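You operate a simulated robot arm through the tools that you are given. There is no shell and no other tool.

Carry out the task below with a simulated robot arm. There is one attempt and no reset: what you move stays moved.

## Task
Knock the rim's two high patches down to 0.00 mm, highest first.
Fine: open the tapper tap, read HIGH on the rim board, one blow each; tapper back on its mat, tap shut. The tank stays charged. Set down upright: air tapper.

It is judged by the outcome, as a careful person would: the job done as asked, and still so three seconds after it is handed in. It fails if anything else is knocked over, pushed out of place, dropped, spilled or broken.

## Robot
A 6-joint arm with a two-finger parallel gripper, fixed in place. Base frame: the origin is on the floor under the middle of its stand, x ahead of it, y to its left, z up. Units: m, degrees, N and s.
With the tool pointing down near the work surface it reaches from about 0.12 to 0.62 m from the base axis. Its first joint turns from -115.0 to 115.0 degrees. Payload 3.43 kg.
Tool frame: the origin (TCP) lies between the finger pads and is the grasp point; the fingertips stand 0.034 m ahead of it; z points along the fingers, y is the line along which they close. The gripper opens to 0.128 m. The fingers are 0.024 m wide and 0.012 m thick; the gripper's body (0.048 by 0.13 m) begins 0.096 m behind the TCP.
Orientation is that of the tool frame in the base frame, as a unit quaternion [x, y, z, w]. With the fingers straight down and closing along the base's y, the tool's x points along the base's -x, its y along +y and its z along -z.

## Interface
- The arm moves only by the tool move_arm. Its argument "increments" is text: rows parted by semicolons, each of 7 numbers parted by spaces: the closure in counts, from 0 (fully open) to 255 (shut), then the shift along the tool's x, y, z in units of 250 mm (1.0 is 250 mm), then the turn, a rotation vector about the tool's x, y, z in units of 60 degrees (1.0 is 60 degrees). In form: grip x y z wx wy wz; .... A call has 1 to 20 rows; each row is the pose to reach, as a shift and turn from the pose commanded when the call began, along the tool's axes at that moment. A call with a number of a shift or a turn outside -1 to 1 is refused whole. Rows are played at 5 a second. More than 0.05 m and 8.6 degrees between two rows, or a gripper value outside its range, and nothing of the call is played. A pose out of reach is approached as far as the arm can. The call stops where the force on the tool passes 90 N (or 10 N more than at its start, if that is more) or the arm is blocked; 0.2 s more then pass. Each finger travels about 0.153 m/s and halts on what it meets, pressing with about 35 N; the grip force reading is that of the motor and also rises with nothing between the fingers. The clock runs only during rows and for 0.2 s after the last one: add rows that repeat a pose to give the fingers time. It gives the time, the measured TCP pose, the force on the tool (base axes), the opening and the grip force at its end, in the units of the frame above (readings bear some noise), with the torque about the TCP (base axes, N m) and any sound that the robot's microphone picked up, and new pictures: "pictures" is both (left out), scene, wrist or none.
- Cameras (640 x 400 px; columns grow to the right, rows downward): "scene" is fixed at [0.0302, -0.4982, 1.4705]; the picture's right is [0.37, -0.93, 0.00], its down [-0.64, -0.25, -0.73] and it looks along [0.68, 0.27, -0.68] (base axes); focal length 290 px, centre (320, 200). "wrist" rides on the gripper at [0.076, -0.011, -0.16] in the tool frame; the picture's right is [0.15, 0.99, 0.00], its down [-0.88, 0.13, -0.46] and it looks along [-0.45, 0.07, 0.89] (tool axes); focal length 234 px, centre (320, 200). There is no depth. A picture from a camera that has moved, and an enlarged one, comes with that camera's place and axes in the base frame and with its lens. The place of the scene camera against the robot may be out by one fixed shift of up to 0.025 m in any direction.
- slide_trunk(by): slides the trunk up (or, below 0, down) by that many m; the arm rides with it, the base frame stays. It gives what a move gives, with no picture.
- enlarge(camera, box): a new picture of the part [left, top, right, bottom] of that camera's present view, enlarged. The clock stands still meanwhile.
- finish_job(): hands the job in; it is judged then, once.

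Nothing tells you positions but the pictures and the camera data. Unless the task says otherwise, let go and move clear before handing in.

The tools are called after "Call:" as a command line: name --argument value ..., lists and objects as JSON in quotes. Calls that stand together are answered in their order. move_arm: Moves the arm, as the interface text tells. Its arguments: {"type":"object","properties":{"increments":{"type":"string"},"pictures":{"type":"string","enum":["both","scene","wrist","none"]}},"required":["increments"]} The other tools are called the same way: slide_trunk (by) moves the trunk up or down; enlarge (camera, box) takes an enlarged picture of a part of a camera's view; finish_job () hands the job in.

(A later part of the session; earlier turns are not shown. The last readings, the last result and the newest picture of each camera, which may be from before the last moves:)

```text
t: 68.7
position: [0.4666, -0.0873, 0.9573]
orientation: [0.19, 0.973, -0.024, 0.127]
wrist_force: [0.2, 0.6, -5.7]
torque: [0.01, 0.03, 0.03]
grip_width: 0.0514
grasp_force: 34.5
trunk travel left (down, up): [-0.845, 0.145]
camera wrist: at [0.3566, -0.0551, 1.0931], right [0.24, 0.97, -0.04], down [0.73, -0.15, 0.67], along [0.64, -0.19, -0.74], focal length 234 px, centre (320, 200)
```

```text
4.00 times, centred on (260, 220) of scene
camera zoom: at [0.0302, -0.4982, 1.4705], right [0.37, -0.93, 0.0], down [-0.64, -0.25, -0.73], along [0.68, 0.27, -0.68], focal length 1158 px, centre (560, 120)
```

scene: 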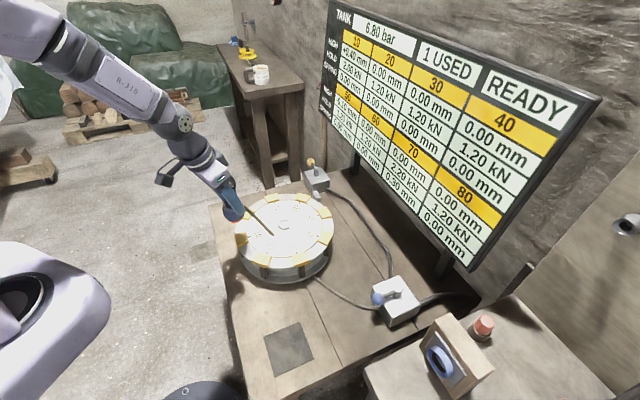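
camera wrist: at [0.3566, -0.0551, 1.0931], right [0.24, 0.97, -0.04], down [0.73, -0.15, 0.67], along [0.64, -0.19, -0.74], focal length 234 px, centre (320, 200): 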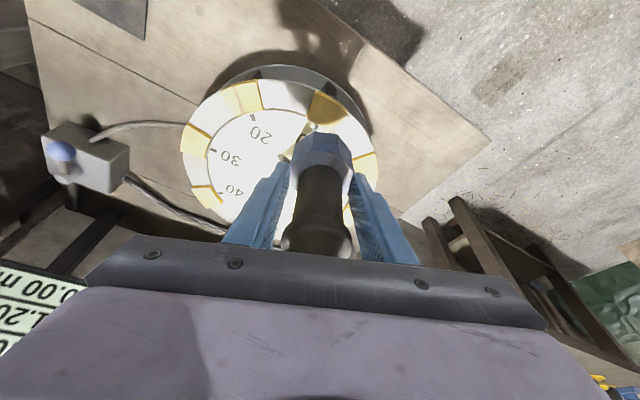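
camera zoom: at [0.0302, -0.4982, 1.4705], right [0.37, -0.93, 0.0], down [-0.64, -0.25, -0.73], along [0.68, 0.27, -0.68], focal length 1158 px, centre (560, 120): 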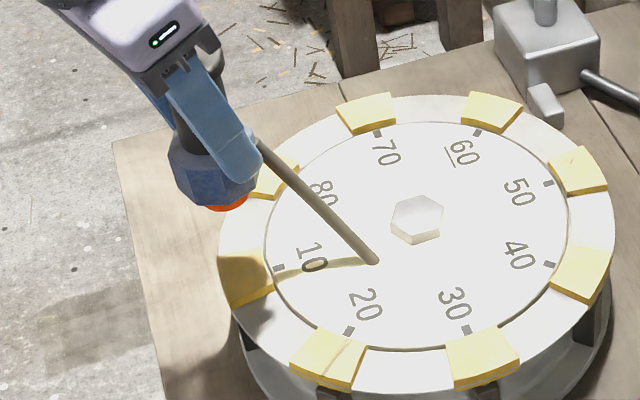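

Scene and wrist views agree the tapper will land on pad 10 within about 3 mm. Lowering to just above it.

Call:
move_arm --increments "255 0.025 0.004 0.087 0 0 0; 255 0.05 0.008 0.175 0 0 0; 255 0.075 0.011 0.262 0 0 0; 255 0.075 0.011 0.262 0 0 0" --pictures "both"

Call:
enlarge --camera "scene" --box '[220, 190, 280, 250]'

Call:
enlarge --camera "wrist" --box '[270, 70, 370, 170]'

```text
t: 69.7
position: [0.4648, -0.0841, 0.889]
orientation: [0.189, 0.973, -0.025, 0.128]
wrist_force: [-0.4, 0.4, -5.1]
torque: [-0.01, 0.02, 0.01]
grip_width: 0.0514
grasp_force: 35.3
trunk travel left (down, up): [-0.845, 0.145]
camera wrist: at [0.3556, -0.0522, 1.0252], right [0.24, 0.97, -0.04], down [0.73, -0.15, 0.67], along [0.64, -0.19, -0.74], focal length 234 px, centre (320, 200)
```

scene: 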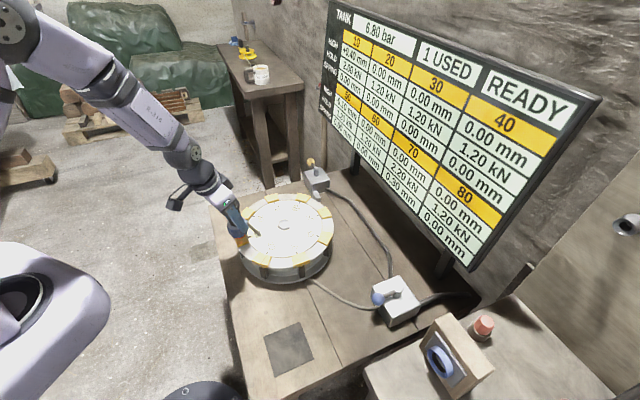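
wrist: 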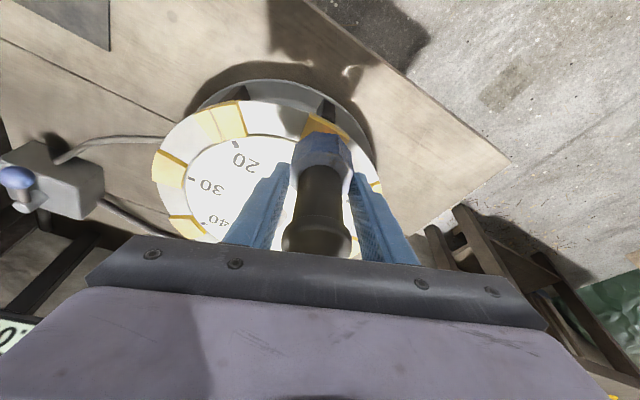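

```text
6.67 times, centred on (250, 220) of scene
camera zoom: at [0.0302, -0.4982, 1.4705], right [0.37, -0.93, 0.0], down [-0.64, -0.25, -0.73], along [0.68, 0.27, -0.68], focal length 1931 px, centre (787, 67)
```

zoom: 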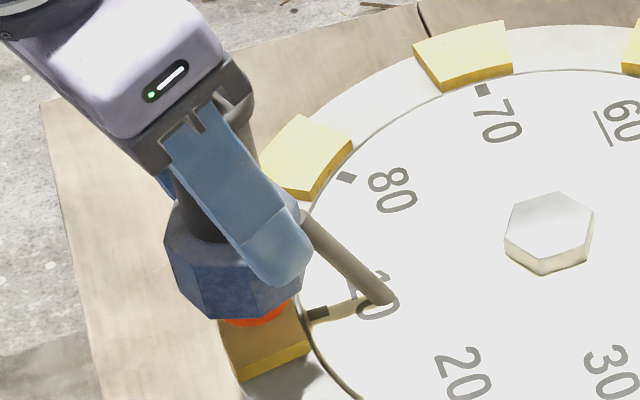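

```text
4.00 times, centred on (320, 120) of wrist
camera zoom: at [0.3556, -0.0522, 1.0252], right [0.24, 0.97, -0.04], down [0.73, -0.15, 0.67], along [0.64, -0.19, -0.74], focal length 937 px, centre (320, 520)
```

zoom: 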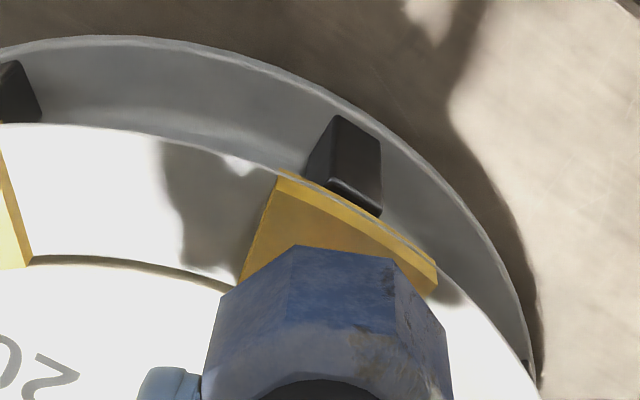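

Nose is centred over pad 10, about 1 cm above. Small step down.

Call:
move_arm --increments "255 0.0062 0 0.0232 0 0 0; 255 0.0062 0 0.0232 0 0 0" --pictures "scene"

```text
t: 70.3
position: [0.467, -0.0839, 0.8847]
orientation: [0.189, 0.973, -0.025, 0.127]
wrist_force: [0.0, 0.0, -4.7]
torque: [0.01, 0.02, 0.04]
grip_width: 0.0515
grasp_force: 34.6
trunk travel left (down, up): [-0.845, 0.145]
```

scene: 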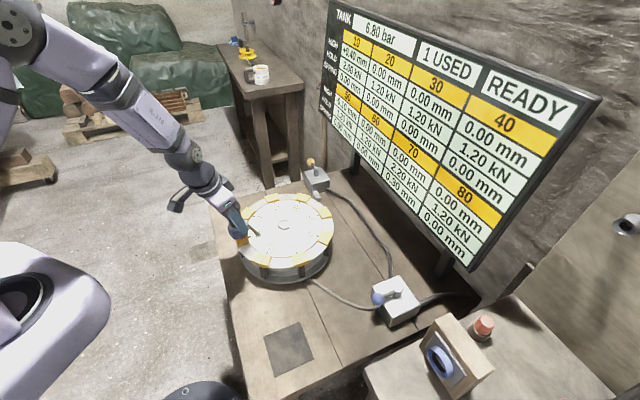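

Call:
move_arm --increments "255 0.0031 0 0.0116 0 0 0; 255 0.0031 0 0.0116 0 0 0" --pictures "scene"

```text
t: 70.9
position: [0.4661, -0.0844, 0.8801]
orientation: [0.189, 0.973, -0.025, 0.129]
wrist_force: [0.5, -0.4, -3.9]
torque: [0.0, 0.03, -0.02]
grip_width: 0.0514
grasp_force: 34.9
trunk travel left (down, up): [-0.845, 0.145]
```

scene: 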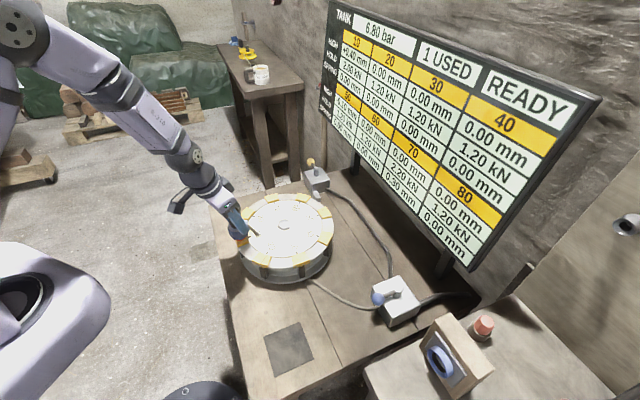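

Not fired yet (still 1 USED). Another small step down.

Call:
move_arm --increments "255 0.0031 0 0.0116 0 0 0; 255 0.0031 0 0.0116 0 0 0" --pictures "scene"

```text
t: 71.5
position: [0.4661, -0.0842, 0.8763]
orientation: [0.189, 0.973, -0.025, 0.128]
wrist_force: [-0.1, 0.1, -5.1]
torque: [0.02, 0.0, -0.03]
grip_width: 0.0515
grasp_force: 35.2
trunk travel left (down, up): [-0.845, 0.145]
```

scene: 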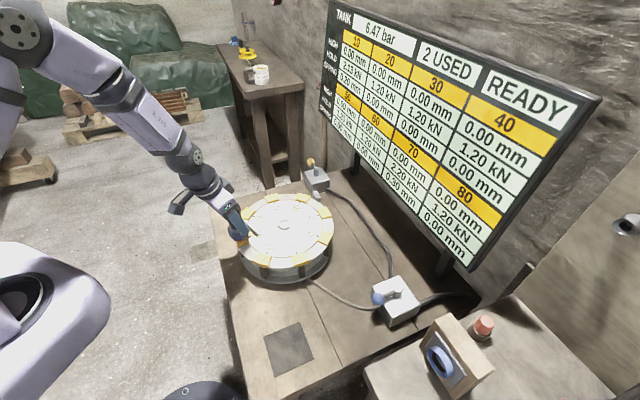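

The second blow fired: 2 USED, 6.47 bar. Lifting off at once and reading the board.

Call:
move_arm --increments "255 -0.0207 0 -0.0773 0 0 0; 255 -0.0518 0 -0.193 0 0 0; 255 -0.0829 0 -0.309 0 0 0; 255 -0.0829 0 -0.309 0 0 0" --pictures "none"

Call:
enlarge --camera "scene" --box '[320, 0, 480, 150]'

Call:
enlarge --camera "scene" --box '[320, 60, 510, 270]'

```text
t: 72.5
position: [0.4653, -0.0829, 0.9569]
orientation: [0.189, 0.973, -0.024, 0.127]
wrist_force: [-0.8, -0.2, -4.9]
torque: [0.01, 0.01, -0.01]
grip_width: 0.0514
grasp_force: 34.9
trunk travel left (down, up): [-0.845, 0.145]
```

```text
2.67 times, centred on (400, 75) of scene
camera zoom: at [0.0302, -0.4982, 1.4705], right [0.37, -0.93, 0.0], down [-0.64, -0.25, -0.73], along [0.68, 0.27, -0.68], focal length 772 px, centre (107, 533)
```

zoom: 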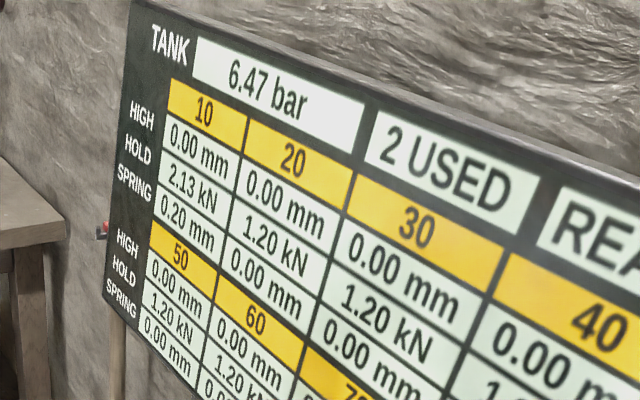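

```text
1.90 times, centred on (415, 165) of scene
camera zoom: at [0.0302, -0.4982, 1.4705], right [0.37, -0.93, 0.0], down [-0.64, -0.25, -0.73], along [0.68, 0.27, -0.68], focal length 552 px, centre (139, 267)
```

zoom: 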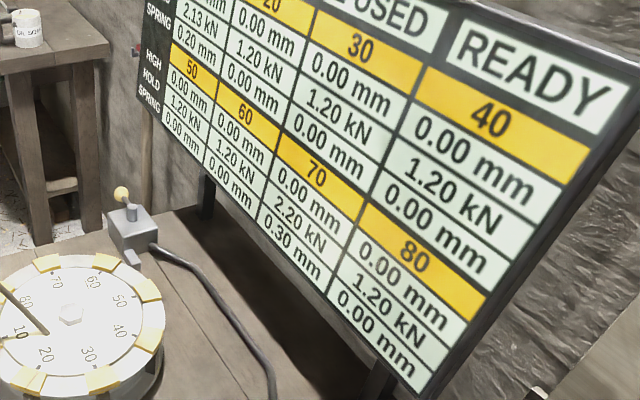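

Both patches now read HIGH 0.00 mm (10 and 70), and every other patch reads 0.00 too: 2 USED, tank still 6.47 bar. Now carrying the tapper back to above its mat at height.

Call:
move_arm --increments "255 0.033 -0.1185 -0.009 0 0 0; 255 0.066 -0.237 -0.018 0 0 0; 255 0.099 -0.3555 -0.026 0 0 0; 255 0.132 -0.474 -0.035 0 0 0; 255 0.1645 -0.5925 -0.044 0 0 0; 255 0.1645 -0.5925 -0.044 0 0 0" --pictures "none"

Call:
move_arm --increments "255 0.033 -0.1185 -0.009 0 0 0; 255 0.066 -0.237 -0.018 0 0 0; 255 0.099 -0.3555 -0.026 0 0 0; 255 0.132 -0.474 -0.035 0 0 0; 255 0.1645 -0.5925 -0.044 0 0 0; 255 0.1645 -0.5925 -0.044 0 0 0; 255 0.1645 -0.5925 -0.044 0 0 0" --pictures "both"

Call:
enlarge --camera "wrist" --box '[220, 20, 420, 240]'

Call:
enlarge --camera "scene" --box '[230, 260, 350, 380]'

```text
t: 73.9
position: [0.3733, -0.2056, 0.9542]
orientation: [0.19, 0.973, -0.025, 0.128]
wrist_force: [0.1, 1.2, -4.7]
torque: [0.03, 0.02, 0.0]
grip_width: 0.0515
grasp_force: 35.8
trunk travel left (down, up): [-0.845, 0.145]
```

```text
t: 75.5
position: [0.2766, -0.3275, 0.9521]
orientation: [0.189, 0.973, -0.024, 0.128]
wrist_force: [-1.5, 0.2, -4.2]
torque: [-0.02, -0.01, -0.02]
grip_width: 0.0512
grasp_force: 34.8
trunk travel left (down, up): [-0.845, 0.145]
camera wrist: at [0.1674, -0.2957, 1.0895], right [0.24, 0.97, -0.04], down [0.73, -0.15, 0.67], along [0.64, -0.19, -0.74], focal length 234 px, centre (320, 200)
```

scene: 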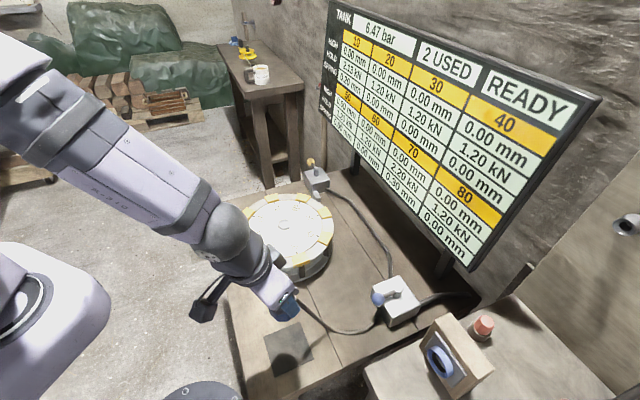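
wrist: 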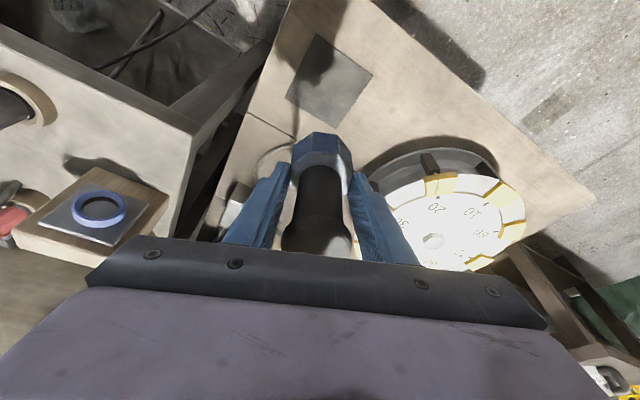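

```text
1.82 times, centred on (320, 130) of wrist
camera zoom: at [0.1674, -0.2957, 1.0895], right [0.24, 0.97, -0.04], down [0.73, -0.15, 0.67], along [0.64, -0.19, -0.74], focal length 426 px, centre (320, 327)
```

zoom: 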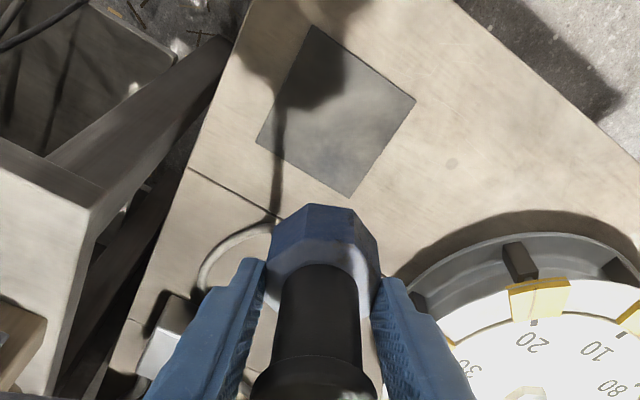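

```text
3.33 times, centred on (290, 320) of scene
camera zoom: at [0.0302, -0.4982, 1.4705], right [0.37, -0.93, 0.0], down [-0.64, -0.25, -0.73], along [0.68, 0.27, -0.68], focal length 965 px, centre (420, -200)
```

zoom: 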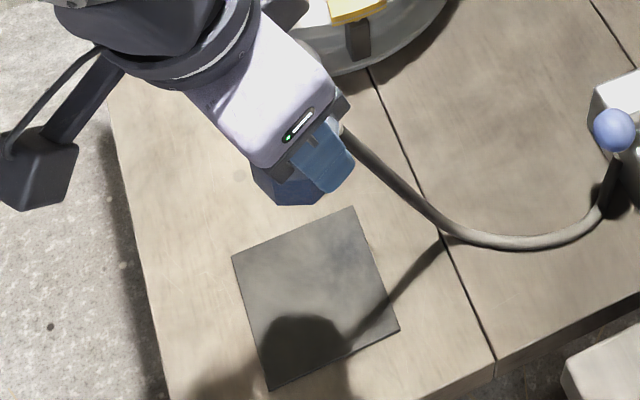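

Over the mat, tapper vertical. Lowering to roughly 1 cm above the mat.

Call:
move_arm --increments "255 0.037 0.001 0.127 0 0 0; 255 0.073 0.002 0.254 0 0 0; 255 0.11 0.003 0.38 0 0 0; 255 0.146 0.004 0.507 0 0 0; 255 0.183 0.004 0.634 0 0 0; 255 0.183 0.004 0.634 0 0 0" --pictures "both"

Call:
enlarge --camera "wrist" --box '[220, 40, 420, 260]'

Call:
enlarge --camera "scene" --box '[240, 290, 350, 390]'

```text
t: 76.9
position: [0.273, -0.3253, 0.7903]
orientation: [0.189, 0.973, -0.025, 0.128]
wrist_force: [-0.4, 0.0, -4.3]
torque: [0.01, 0.03, -0.03]
grip_width: 0.0514
grasp_force: 35.2
trunk travel left (down, up): [-0.845, 0.145]
camera wrist: at [0.1628, -0.2925, 0.9263], right [0.24, 0.97, -0.04], down [0.73, -0.15, 0.67], along [0.64, -0.19, -0.74], focal length 234 px, centre (320, 200)
```

scene: 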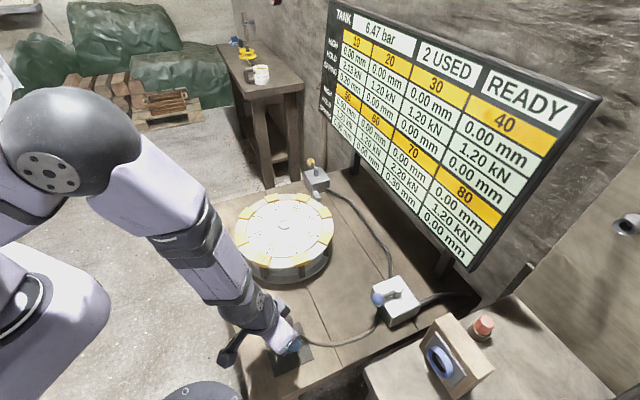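
wrist: 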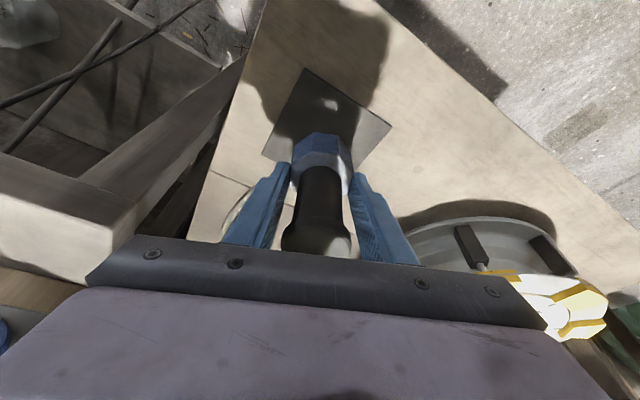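

```text
1.82 times, centred on (320, 150) of wrist
camera zoom: at [0.1628, -0.2925, 0.9263], right [0.24, 0.97, -0.04], down [0.73, -0.15, 0.67], along [0.64, -0.19, -0.74], focal length 426 px, centre (320, 291)
```

zoom: 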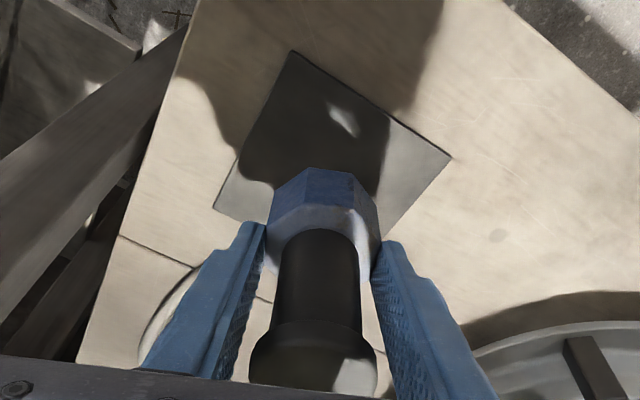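

```text
4.00 times, centred on (295, 340) of scene
camera zoom: at [0.0302, -0.4982, 1.4705], right [0.37, -0.93, 0.0], down [-0.64, -0.25, -0.73], along [0.68, 0.27, -0.68], focal length 1158 px, centre (420, -360)
```

zoom: 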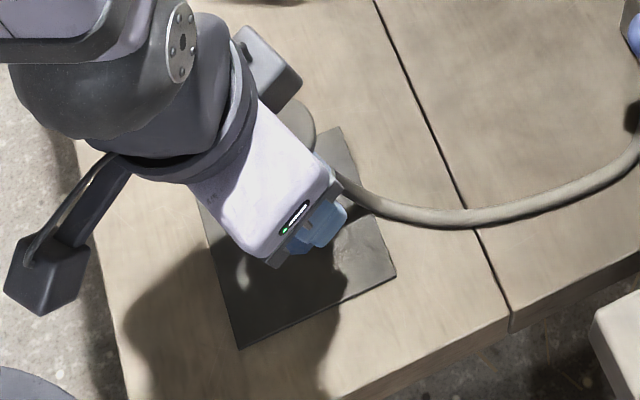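

About 13 mm left. Lowering carefully, then in 1–1.5 mm steps.

Call:
move_arm --increments "255 0.0047 0 0.0174 0 0 0; 255 0.0093 0 0.0348 0 0 0; 255 0.0093 0 0.0348 0 0 0" --pictures "none"

Call:
move_arm --increments "255 0.0016 0 0.0058 0 0 0; 255 0.0016 0 0.0058 0 0 0" --pictures "scene"

```text
t: 77.7
position: [0.2732, -0.3258, 0.7812]
orientation: [0.188, 0.974, -0.024, 0.127]
wrist_force: [-0.6, 0.1, -5.1]
torque: [0.04, 0.03, 0.04]
grip_width: 0.0513
grasp_force: 34.6
trunk travel left (down, up): [-0.845, 0.145]
```

```text
t: 78.3
position: [0.2742, -0.3251, 0.7799]
orientation: [0.19, 0.973, -0.025, 0.127]
wrist_force: [0.1, -0.7, -4.9]
torque: [0.0, -0.01, 0.0]
grip_width: 0.0516
grasp_force: 35.1
trunk travel left (down, up): [-0.845, 0.145]
```

scene: 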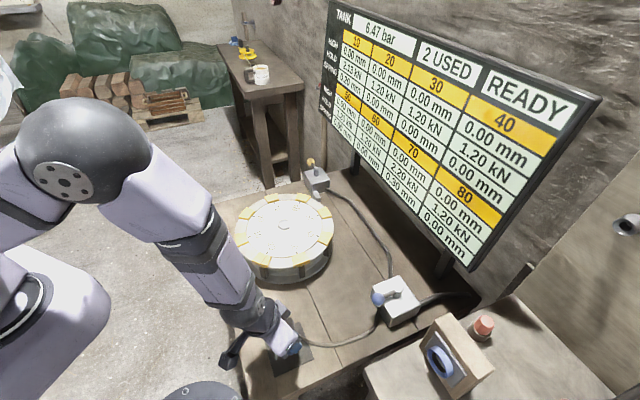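

Call:
move_arm --increments "255 0.0012 0 0.0046 0 0 0; 255 0.0012 0 0.0046 0 0 0" --pictures "none"

Call:
move_arm --increments "255 0.001 0 0.0039 0 0 0; 255 0.001 0 0.0039 0 0 0" --pictures "none"

```text
t: 78.9
position: [0.2737, -0.3246, 0.7788]
orientation: [0.189, 0.973, -0.024, 0.127]
wrist_force: [0.0, 0.2, -4.4]
torque: [0.0, -0.02, 0.01]
grip_width: 0.0515
grasp_force: 34.8
trunk travel left (down, up): [-0.845, 0.145]
```

```text
t: 79.5
position: [0.2731, -0.3251, 0.7782]
orientation: [0.189, 0.973, -0.024, 0.127]
wrist_force: [1.0, -1.3, -5.6]
torque: [-0.01, 0.01, 0.04]
grip_width: 0.0511
grasp_force: 34.8
trunk travel left (down, up): [-0.845, 0.145]
```

Call:
move_arm --increments "255 0.001 0 0.0039 0 0 0; 255 0.001 0 0.0039 0 0 0" --pictures "none"

Call:
move_arm --increments "255 0.001 0 0.0039 0 0 0; 255 0.001 0 0.0039 0 0 0" --pictures "none"

```text
t: 80.1
position: [0.2736, -0.3256, 0.7775]
orientation: [0.189, 0.973, -0.024, 0.128]
wrist_force: [-1.8, 0.1, 2.1]
torque: [-0.03, 0.21, -0.02]
grip_width: 0.0514
grasp_force: 35.0
trunk travel left (down, up): [-0.845, 0.145]
```

```text
t: 80.7
position: [0.274, -0.3251, 0.7771]
orientation: [0.189, 0.973, -0.025, 0.129]
wrist_force: [-0.8, 0.6, 14.0]
torque: [0.01, 0.3, -0.01]
grip_width: 0.0511
grasp_force: 35.0
trunk travel left (down, up): [-0.845, 0.145]
```

Contact made (the last step pressed slightly). Checking that it did not fire, then easing off a millimetre before releasing.

Call:
enlarge --camera "scene" --box '[320, 0, 600, 270]'

Call:
move_arm --increments "255 -0.0011 0 -0.0042 0 0 0; 255 -0.0011 0 -0.0042 0 0 0" --pictures "none"

```text
1.48 times, centred on (460, 135) of scene
camera zoom: at [0.0302, -0.4982, 1.4705], right [0.37, -0.93, 0.0], down [-0.64, -0.25, -0.73], along [0.68, 0.27, -0.68], focal length 429 px, centre (113, 296)
```

zoom: 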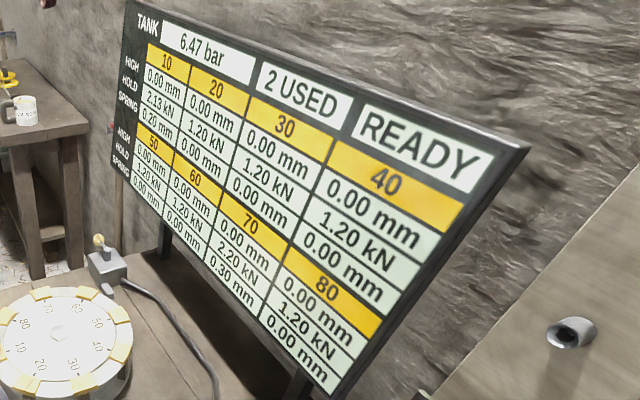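

```text
t: 81.3
position: [0.2737, -0.3259, 0.7777]
orientation: [0.189, 0.973, -0.024, 0.128]
wrist_force: [0.9, -1.2, 3.8]
torque: [-0.14, -0.01, 0.01]
grip_width: 0.0513
grasp_force: 34.7
trunk travel left (down, up): [-0.845, 0.145]
```

Still 2 USED, READY, light contact with the mat. Releasing the tapper.

Call:
move_arm --increments "130 0 0 0 0 0 0; 100 0 0 0 0 0 0; 100 0 0 0 0 0 0" --pictures "both"

Call:
enlarge --camera "wrist" --box '[220, 40, 420, 260]'

```text
t: 82.1
position: [0.2743, -0.3244, 0.7767]
orientation: [0.189, 0.973, -0.024, 0.128]
wrist_force: [0.9, -0.7, 0.2]
torque: [0.03, 0.01, 0.02]
grip_width: 0.0779
grasp_force: 0.0
trunk travel left (down, up): [-0.845, 0.145]
camera wrist: at [0.1631, -0.2927, 0.9133], right [0.24, 0.97, -0.04], down [0.73, -0.15, 0.67], along [0.64, -0.19, -0.74], focal length 234 px, centre (320, 200)
```

scene: 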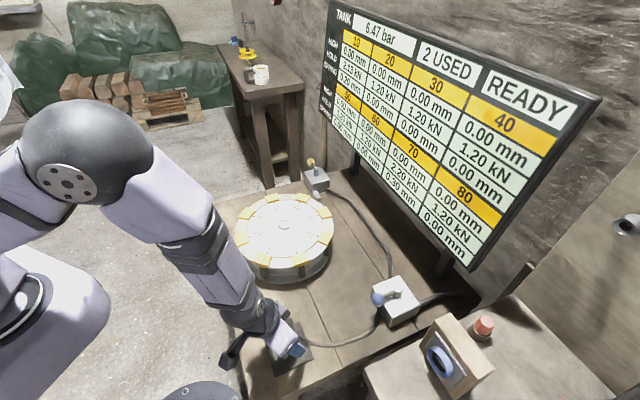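
wrist: 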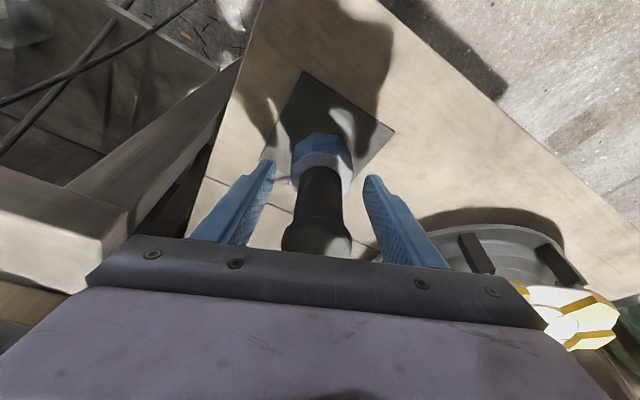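

```text
1.82 times, centred on (320, 150) of wrist
camera zoom: at [0.1631, -0.2927, 0.9133], right [0.24, 0.97, -0.04], down [0.73, -0.15, 0.67], along [0.64, -0.19, -0.74], focal length 426 px, centre (320, 291)
```

zoom: 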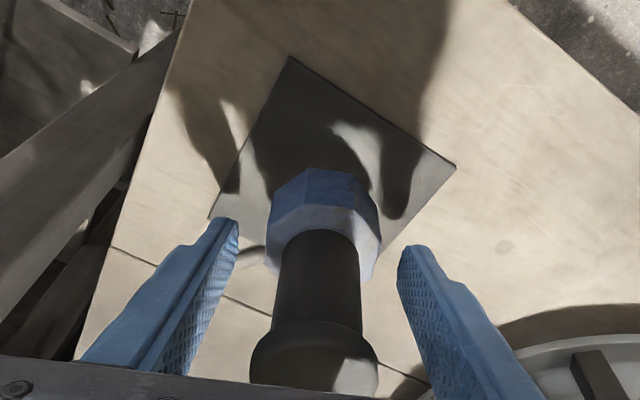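

The tapper stands steady. Opening fully and rising straight up.

Call:
move_arm --increments "50 0 0 0 0 0 0; 0 0 0 0 0 0 0; 0 -0.0415 0 -0.1546 0 0 0; 0 -0.083 0 -0.309 0 0 0; 0 -0.1244 0 -0.464 0 0 0; 0 -0.1658 0 -0.618 0 0 0; 0 -0.1658 0 -0.618 0 0 0" --pictures "both"

Call:
enlarge --camera "wrist" --box '[250, 60, 390, 230]'

Call:
enlarge --camera "scene" --box '[240, 290, 350, 390]'

```text
t: 83.7
position: [0.2748, -0.3253, 0.9365]
orientation: [0.19, 0.973, -0.024, 0.127]
wrist_force: [1.0, -0.2, -0.4]
torque: [0.01, -0.02, 0.0]
grip_width: 0.128
grasp_force: 0.0
trunk travel left (down, up): [-0.845, 0.145]
camera wrist: at [0.1637, -0.2938, 1.0729], right [0.24, 0.97, -0.04], down [0.73, -0.15, 0.67], along [0.64, -0.19, -0.74], focal length 234 px, centre (320, 200)
```

scene: 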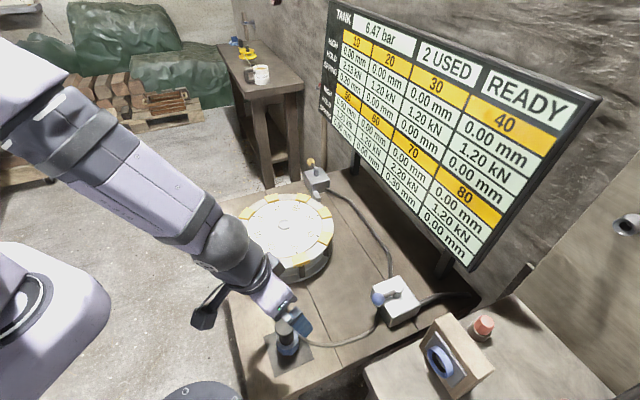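
wrist: 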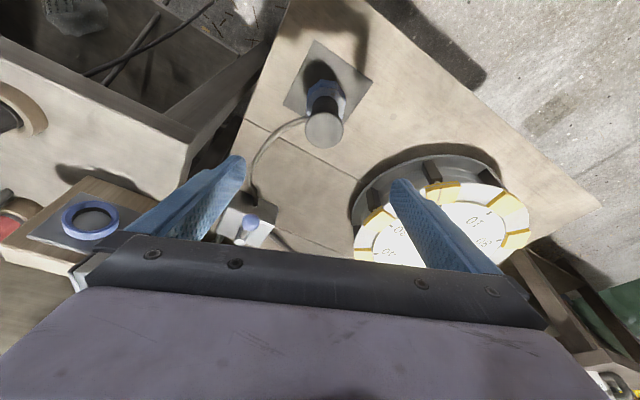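

```text
2.35 times, centred on (320, 145) of wrist
camera zoom: at [0.1637, -0.2938, 1.0729], right [0.24, 0.97, -0.04], down [0.73, -0.15, 0.67], along [0.64, -0.19, -0.74], focal length 551 px, centre (320, 329)
```

zoom: 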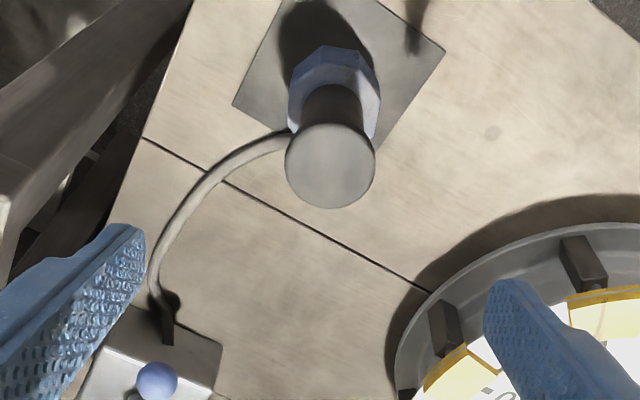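

```text
4.00 times, centred on (295, 340) of scene
camera zoom: at [0.0302, -0.4982, 1.4705], right [0.37, -0.93, 0.0], down [-0.64, -0.25, -0.73], along [0.68, 0.27, -0.68], focal length 1158 px, centre (420, -360)
```

zoom: 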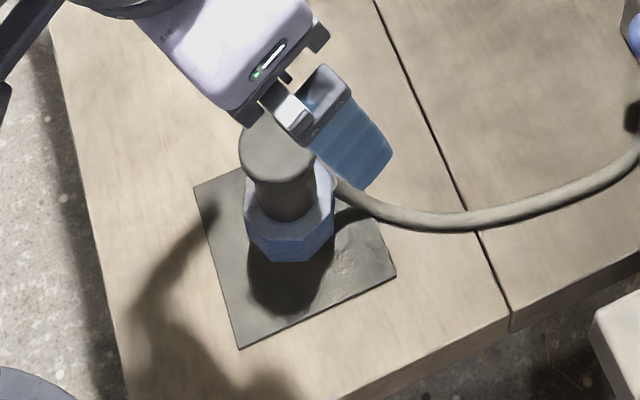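

The tapper is upright on its mat, untouched by the fingers. Now for shutting the tap: first I straighten the tool, then move over toward the tap box while closing the fingers and turning the hand as before.

Call:
move_arm --increments "0 0 0 0 0 0.083 0; 0 0 0 -0.04 0 0.167 0; 0 0 0 -0.08 0 0.25 0; 0 0 0 -0.08 0 0.25 0" --pictures "none"

Call:
move_arm --increments "0 -0.067 -0.035 -0.045 0 0 0.125; 0 -0.133 -0.07 -0.09 0 0 0.25; 60 -0.2 -0.105 -0.135 0 0 0.375; 120 -0.266 -0.141 -0.18 0 0 0.5; 180 -0.333 -0.176 -0.225 0 0 0.625; 255 -0.399 -0.211 -0.27 0 0 0.75; 255 -0.466 -0.246 -0.315 0 0 0.875; 255 -0.532 -0.281 -0.36 0 0 1.0; 255 -0.532 -0.281 -0.36 0 0 1.0" --pictures "none"

Call:
move_arm --increments "255 0 0 0 0 0 0.125; 255 0 0 0 0 0 0.25; 255 0 0 0 0 0 0.375; 255 0 0 0 0 0 0.5; 255 0 0 0 0 0 0.625; 255 0 0 0 0 0 0.75; 255 0 0 0 0 0 0.875; 255 0 0 0 0 0 1.0; 255 0 0 0 0 0 1.0" --pictures "both"

```text
t: 84.7
position: [0.2694, -0.3234, 0.9566]
orientation: [0.191, 0.982, 0.001, -0.001]
wrist_force: [0.3, -0.3, 0.7]
torque: [-0.03, 0.02, 0.01]
grip_width: 0.128
grasp_force: 0.0
trunk travel left (down, up): [-0.845, 0.145]
```

```text
t: 86.7
position: [0.3674, -0.4376, 1.0475]
orientation: [0.657, 0.754, 0.0, 0.0]
wrist_force: [-0.1, -0.3, 0.1]
torque: [0.0, -0.01, -0.02]
grip_width: 0.0002
grasp_force: 33.3
trunk travel left (down, up): [-0.845, 0.145]
```

```text
t: 88.7
position: [0.3663, -0.4357, 1.0461]
orientation: [0.946, 0.324, -0.001, -0.002]
wrist_force: [-0.8, -0.2, -0.3]
torque: [0.01, 0.0, -0.02]
grip_width: 0.0
grasp_force: 32.7
trunk travel left (down, up): [-0.845, 0.145]
camera wrist: at [0.4187, -0.3824, 1.2071], right [0.72, -0.69, 0.0], down [-0.61, -0.64, 0.46], along [-0.32, -0.33, -0.89], focal length 234 px, centre (320, 200)
```

scene: 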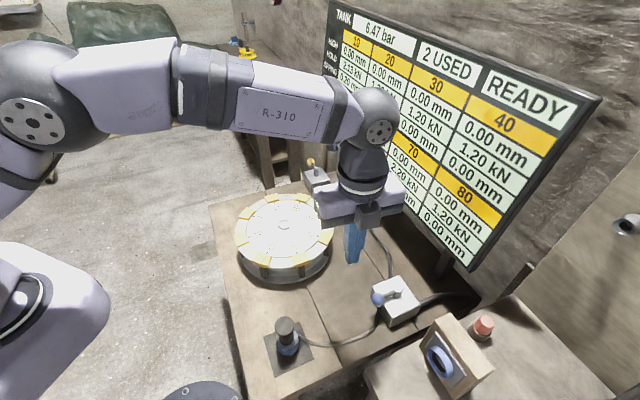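
wrist: 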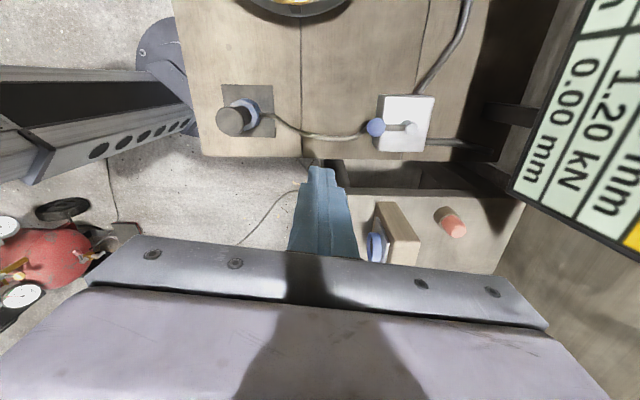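

Call:
enlarge --camera "wrist" --box '[340, 70, 460, 180]'

Call:
slide_trunk --by -0.145

```text
3.64 times, centred on (400, 125) of wrist
camera zoom: at [0.4187, -0.3824, 1.2071], right [0.72, -0.69, 0.0], down [-0.61, -0.64, 0.46], along [-0.32, -0.33, -0.89], focal length 852 px, centre (29, 473)
```

zoom: 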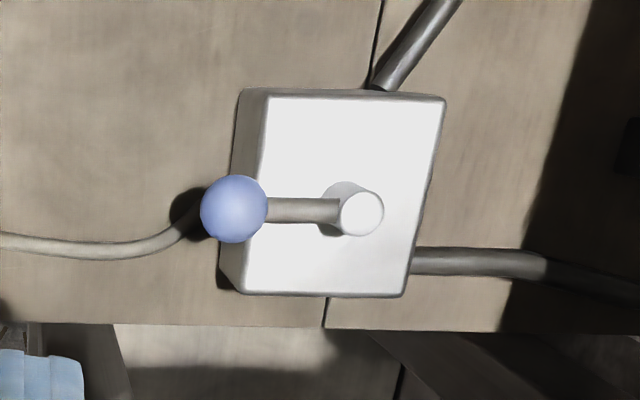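

```text
t: 90.4
position: [0.3664, -0.438, 0.9013]
orientation: [0.945, 0.326, 0.0, 0.0]
wrist_force: [0.0, 0.6, -0.1]
torque: [0.01, 0.0, 0.02]
grip_width: 0.0001
grasp_force: 33.1
trunk travel left (down, up): [-0.7, 0.29]
```

The lever pivot refits to about (0.4805, -0.5445), radius 59 mm, swing about 92°. I'll tilt the closed fingers 20° outward and position them above the near-right side of the ball, clear of everything.

Call:
move_arm --increments "255 0.06 0.08 0.026 -0.083 0 0; 255 0.12 0.161 0.052 -0.167 0 0; 255 0.179 0.242 0.078 -0.25 0 0; 255 0.239 0.322 0.104 -0.333 0 0; 255 0.239 0.322 0.104 -0.333 0 0" --pictures "both"

Call:
enlarge --camera "wrist" --box '[230, 60, 410, 260]'

Call:
enlarge --camera "scene" --box '[350, 230, 490, 370]'

```text
t: 91.6
position: [0.4612, -0.4637, 0.8754]
orientation: [0.931, 0.321, 0.056, 0.164]
wrist_force: [0.1, 0.6, -0.6]
torque: [0.0, -0.01, -0.04]
grip_width: 0.0002
grasp_force: 32.7
trunk travel left (down, up): [-0.7, 0.29]
camera wrist: at [0.4811, -0.3663, 1.0233], right [0.69, -0.64, 0.34], down [-0.71, -0.52, 0.47], along [-0.13, -0.57, -0.81], focal length 234 px, centre (320, 200)
```

scene: 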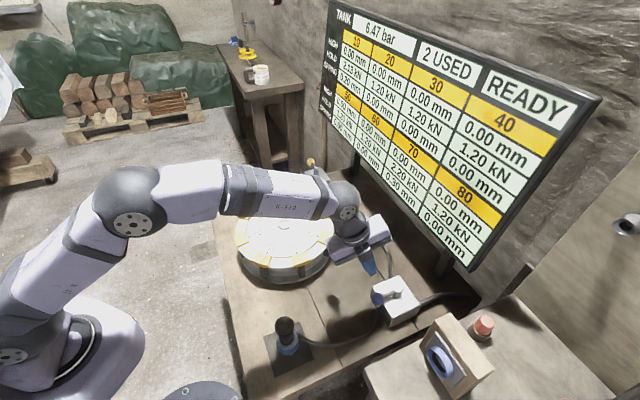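
wrist: 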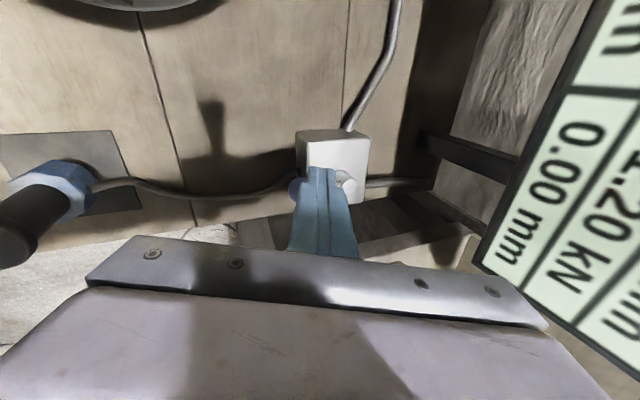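

```text
2.00 times, centred on (320, 160) of wrist
camera zoom: at [0.4811, -0.3663, 1.0233], right [0.69, -0.64, 0.34], down [-0.71, -0.52, 0.47], along [-0.13, -0.57, -0.81], focal length 468 px, centre (320, 280)
```

zoom: 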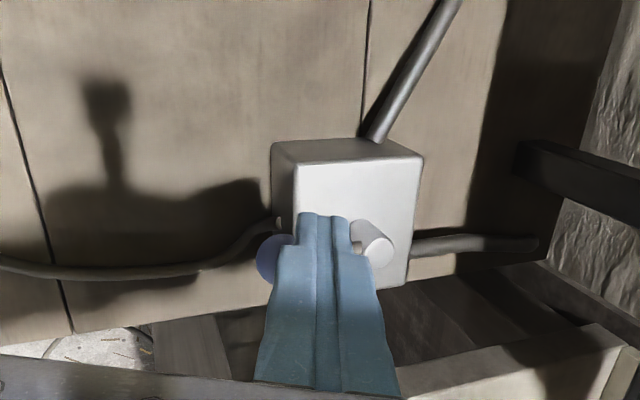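

```text
2.86 times, centred on (420, 300) of scene
camera zoom: at [0.0302, -0.4982, 1.4705], right [0.37, -0.93, 0.0], down [-0.64, -0.25, -0.73], along [0.68, 0.27, -0.68], focal length 827 px, centre (34, -86)
```

zoom: 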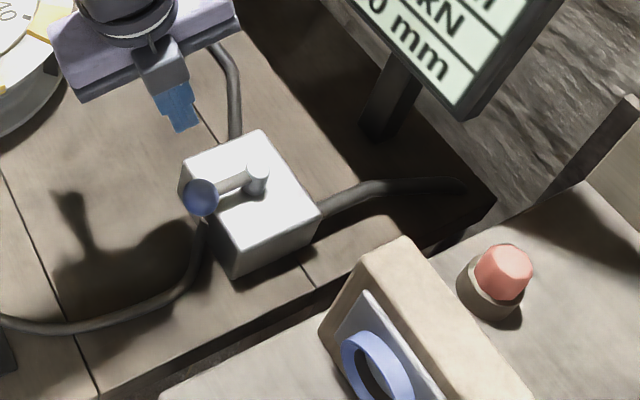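

The pusher is above the inner-right side of the ball. Lowering to ball height beside it.

Call:
move_arm --increments "255 0 -0.028 0.076 0 0 0; 255 0 -0.055 0.151 0 0 0; 255 0 -0.083 0.227 0 0 0; 255 0 -0.083 0.227 0 0 0" --pictures "wrist"

Call:
enlarge --camera "wrist" --box '[230, 60, 410, 260]'

Call:
enlarge --camera "scene" --box '[350, 230, 450, 330]'

```text
t: 92.6
position: [0.4615, -0.463, 0.8152]
orientation: [0.931, 0.322, 0.057, 0.164]
wrist_force: [-0.1, -0.2, 0.4]
torque: [-0.01, -0.01, -0.01]
grip_width: 0.0001
grasp_force: 32.9
trunk travel left (down, up): [-0.7, 0.29]
camera wrist: at [0.4815, -0.3656, 0.9627], right [0.69, -0.64, 0.34], down [-0.71, -0.52, 0.47], along [-0.13, -0.57, -0.81], focal length 234 px, centre (320, 200)
```

wrist: 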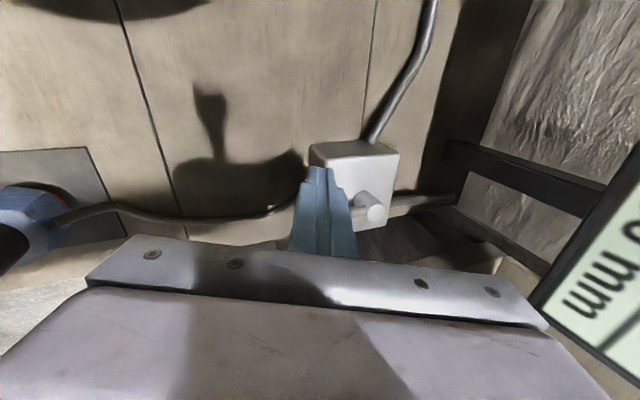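

```text
2.00 times, centred on (320, 160) of wrist
camera zoom: at [0.4815, -0.3656, 0.9627], right [0.69, -0.64, 0.34], down [-0.71, -0.52, 0.47], along [-0.13, -0.57, -0.81], focal length 468 px, centre (320, 280)
```

zoom: 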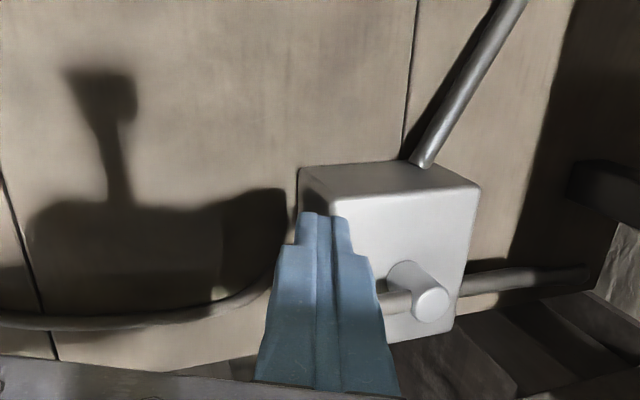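

```text
4.00 times, centred on (400, 280) of scene
camera zoom: at [0.0302, -0.4982, 1.4705], right [0.37, -0.93, 0.0], down [-0.64, -0.25, -0.73], along [0.68, 0.27, -0.68], focal length 1158 px, centre (0, -120)
```

zoom: 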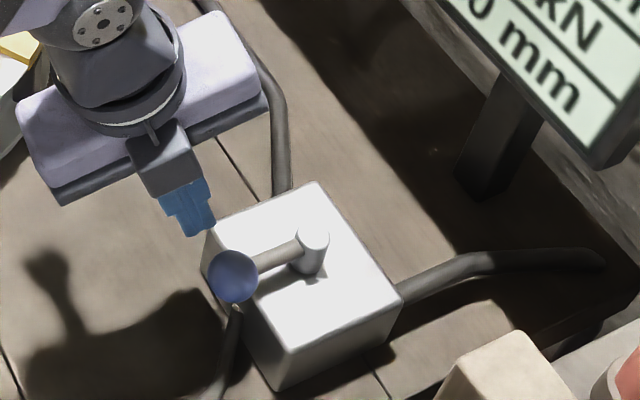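

The pusher sits beside the ball with clearance from the box. Now pushing the lever back toward its OFF position along its arc, in small moves.

Call:
move_arm --increments "255 -0.03 0.004 0.002 0 0 0; 255 -0.06 0.007 0.003 0 0 0; 255 -0.098 -0.002 -0.001 0 0 0; 255 -0.136 -0.01 -0.004 0 0 0; 255 -0.136 -0.01 -0.004 0 0 0" --pictures "wrist"

Call:
enlarge --camera "wrist" --box '[230, 60, 410, 260]'

Call:
enlarge --camera "scene" --box '[350, 230, 450, 330]'

```text
t: 93.8
position: [0.4335, -0.4821, 0.8149]
orientation: [0.931, 0.321, 0.056, 0.164]
wrist_force: [-0.2, 1.3, -0.4]
torque: [-0.01, -0.02, -0.01]
grip_width: 0.0
grasp_force: 33.1
trunk travel left (down, up): [-0.7, 0.29]
camera wrist: at [0.4535, -0.3852, 0.9621], right [0.69, -0.64, 0.34], down [-0.71, -0.52, 0.47], along [-0.13, -0.57, -0.81], focal length 234 px, centre (320, 200)
```

wrist: 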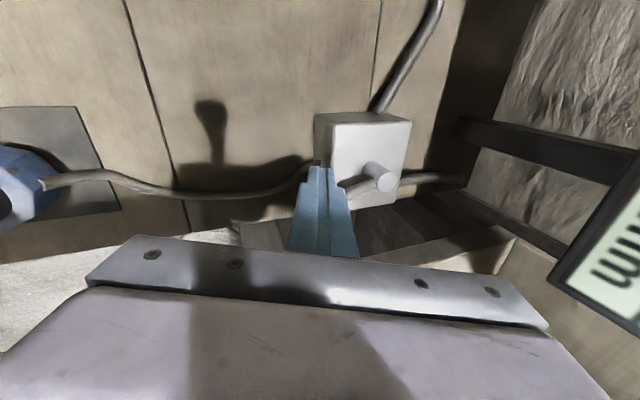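

```text
2.00 times, centred on (320, 160) of wrist
camera zoom: at [0.4535, -0.3852, 0.9621], right [0.69, -0.64, 0.34], down [-0.71, -0.52, 0.47], along [-0.13, -0.57, -0.81], focal length 468 px, centre (320, 280)
```

zoom: 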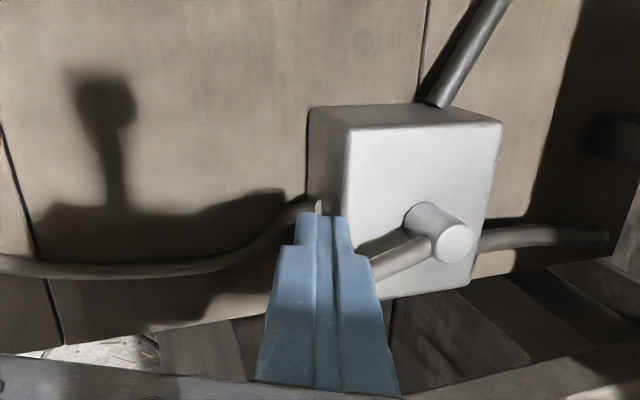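

```text
4.00 times, centred on (400, 280) of scene
camera zoom: at [0.0302, -0.4982, 1.4705], right [0.37, -0.93, 0.0], down [-0.64, -0.25, -0.73], along [0.68, 0.27, -0.68], focal length 1158 px, centre (0, -120)
```

zoom: 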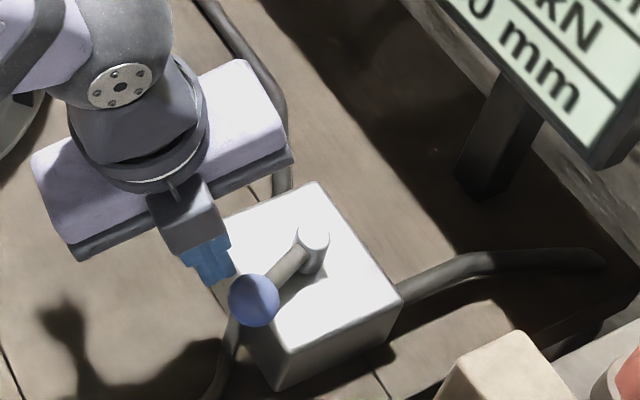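

The lever is swinging back smoothly. Continuing around the arc.

Call:
move_arm --increments "255 -0.045 0.006 0.003 0 0 0; 255 -0.089 0.012 0.005 0 0 0; 255 -0.13 0.035 0.013 0 0 0; 255 -0.172 0.058 0.021 0 0 0; 255 -0.172 0.058 0.021 0 0 0" --pictures "both"

Call:
enlarge --camera "wrist" --box '[230, 60, 410, 260]'

Call:
enlarge --camera "scene" --box '[350, 230, 450, 330]'

```text
t: 95.0
position: [0.408, -0.5211, 0.8147]
orientation: [0.931, 0.321, 0.056, 0.164]
wrist_force: [-0.6, -0.2, -1.1]
torque: [0.02, -0.02, -0.01]
grip_width: 0.0
grasp_force: 33.4
trunk travel left (down, up): [-0.7, 0.29]
camera wrist: at [0.4284, -0.4238, 0.9623], right [0.69, -0.64, 0.34], down [-0.71, -0.52, 0.47], along [-0.13, -0.57, -0.81], focal length 234 px, centre (320, 200)
```

scene: 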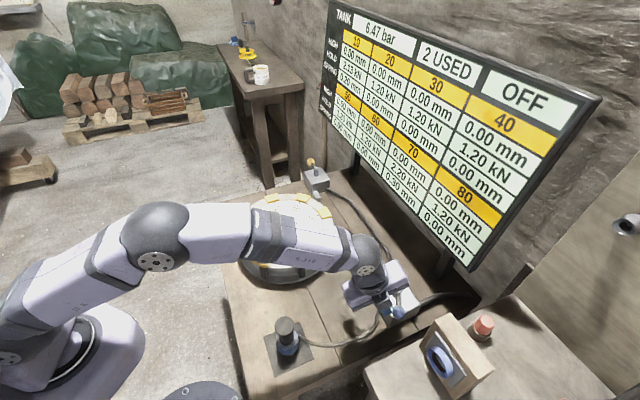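
wrist: 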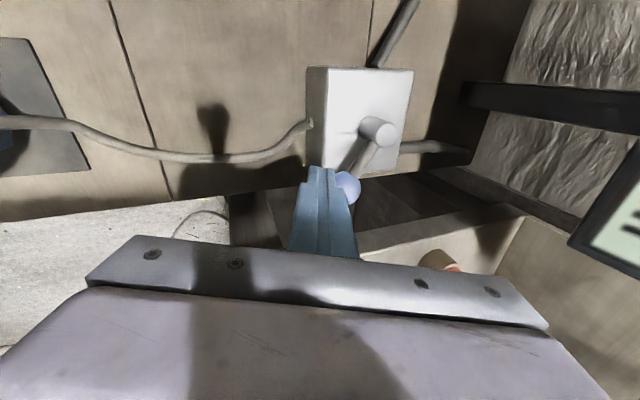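

```text
2.00 times, centred on (320, 160) of wrist
camera zoom: at [0.4284, -0.4238, 0.9623], right [0.69, -0.64, 0.34], down [-0.71, -0.52, 0.47], along [-0.13, -0.57, -0.81], focal length 468 px, centre (320, 280)
```

zoom: 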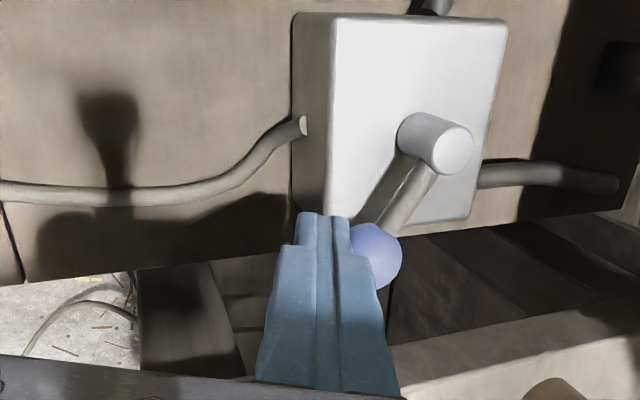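

```text
4.00 times, centred on (400, 280) of scene
camera zoom: at [0.0302, -0.4982, 1.4705], right [0.37, -0.93, 0.0], down [-0.64, -0.25, -0.73], along [0.68, 0.27, -0.68], focal length 1158 px, centre (0, -120)
```

zoom: 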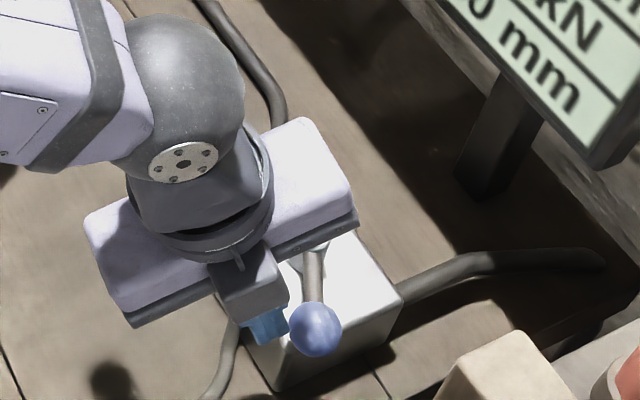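

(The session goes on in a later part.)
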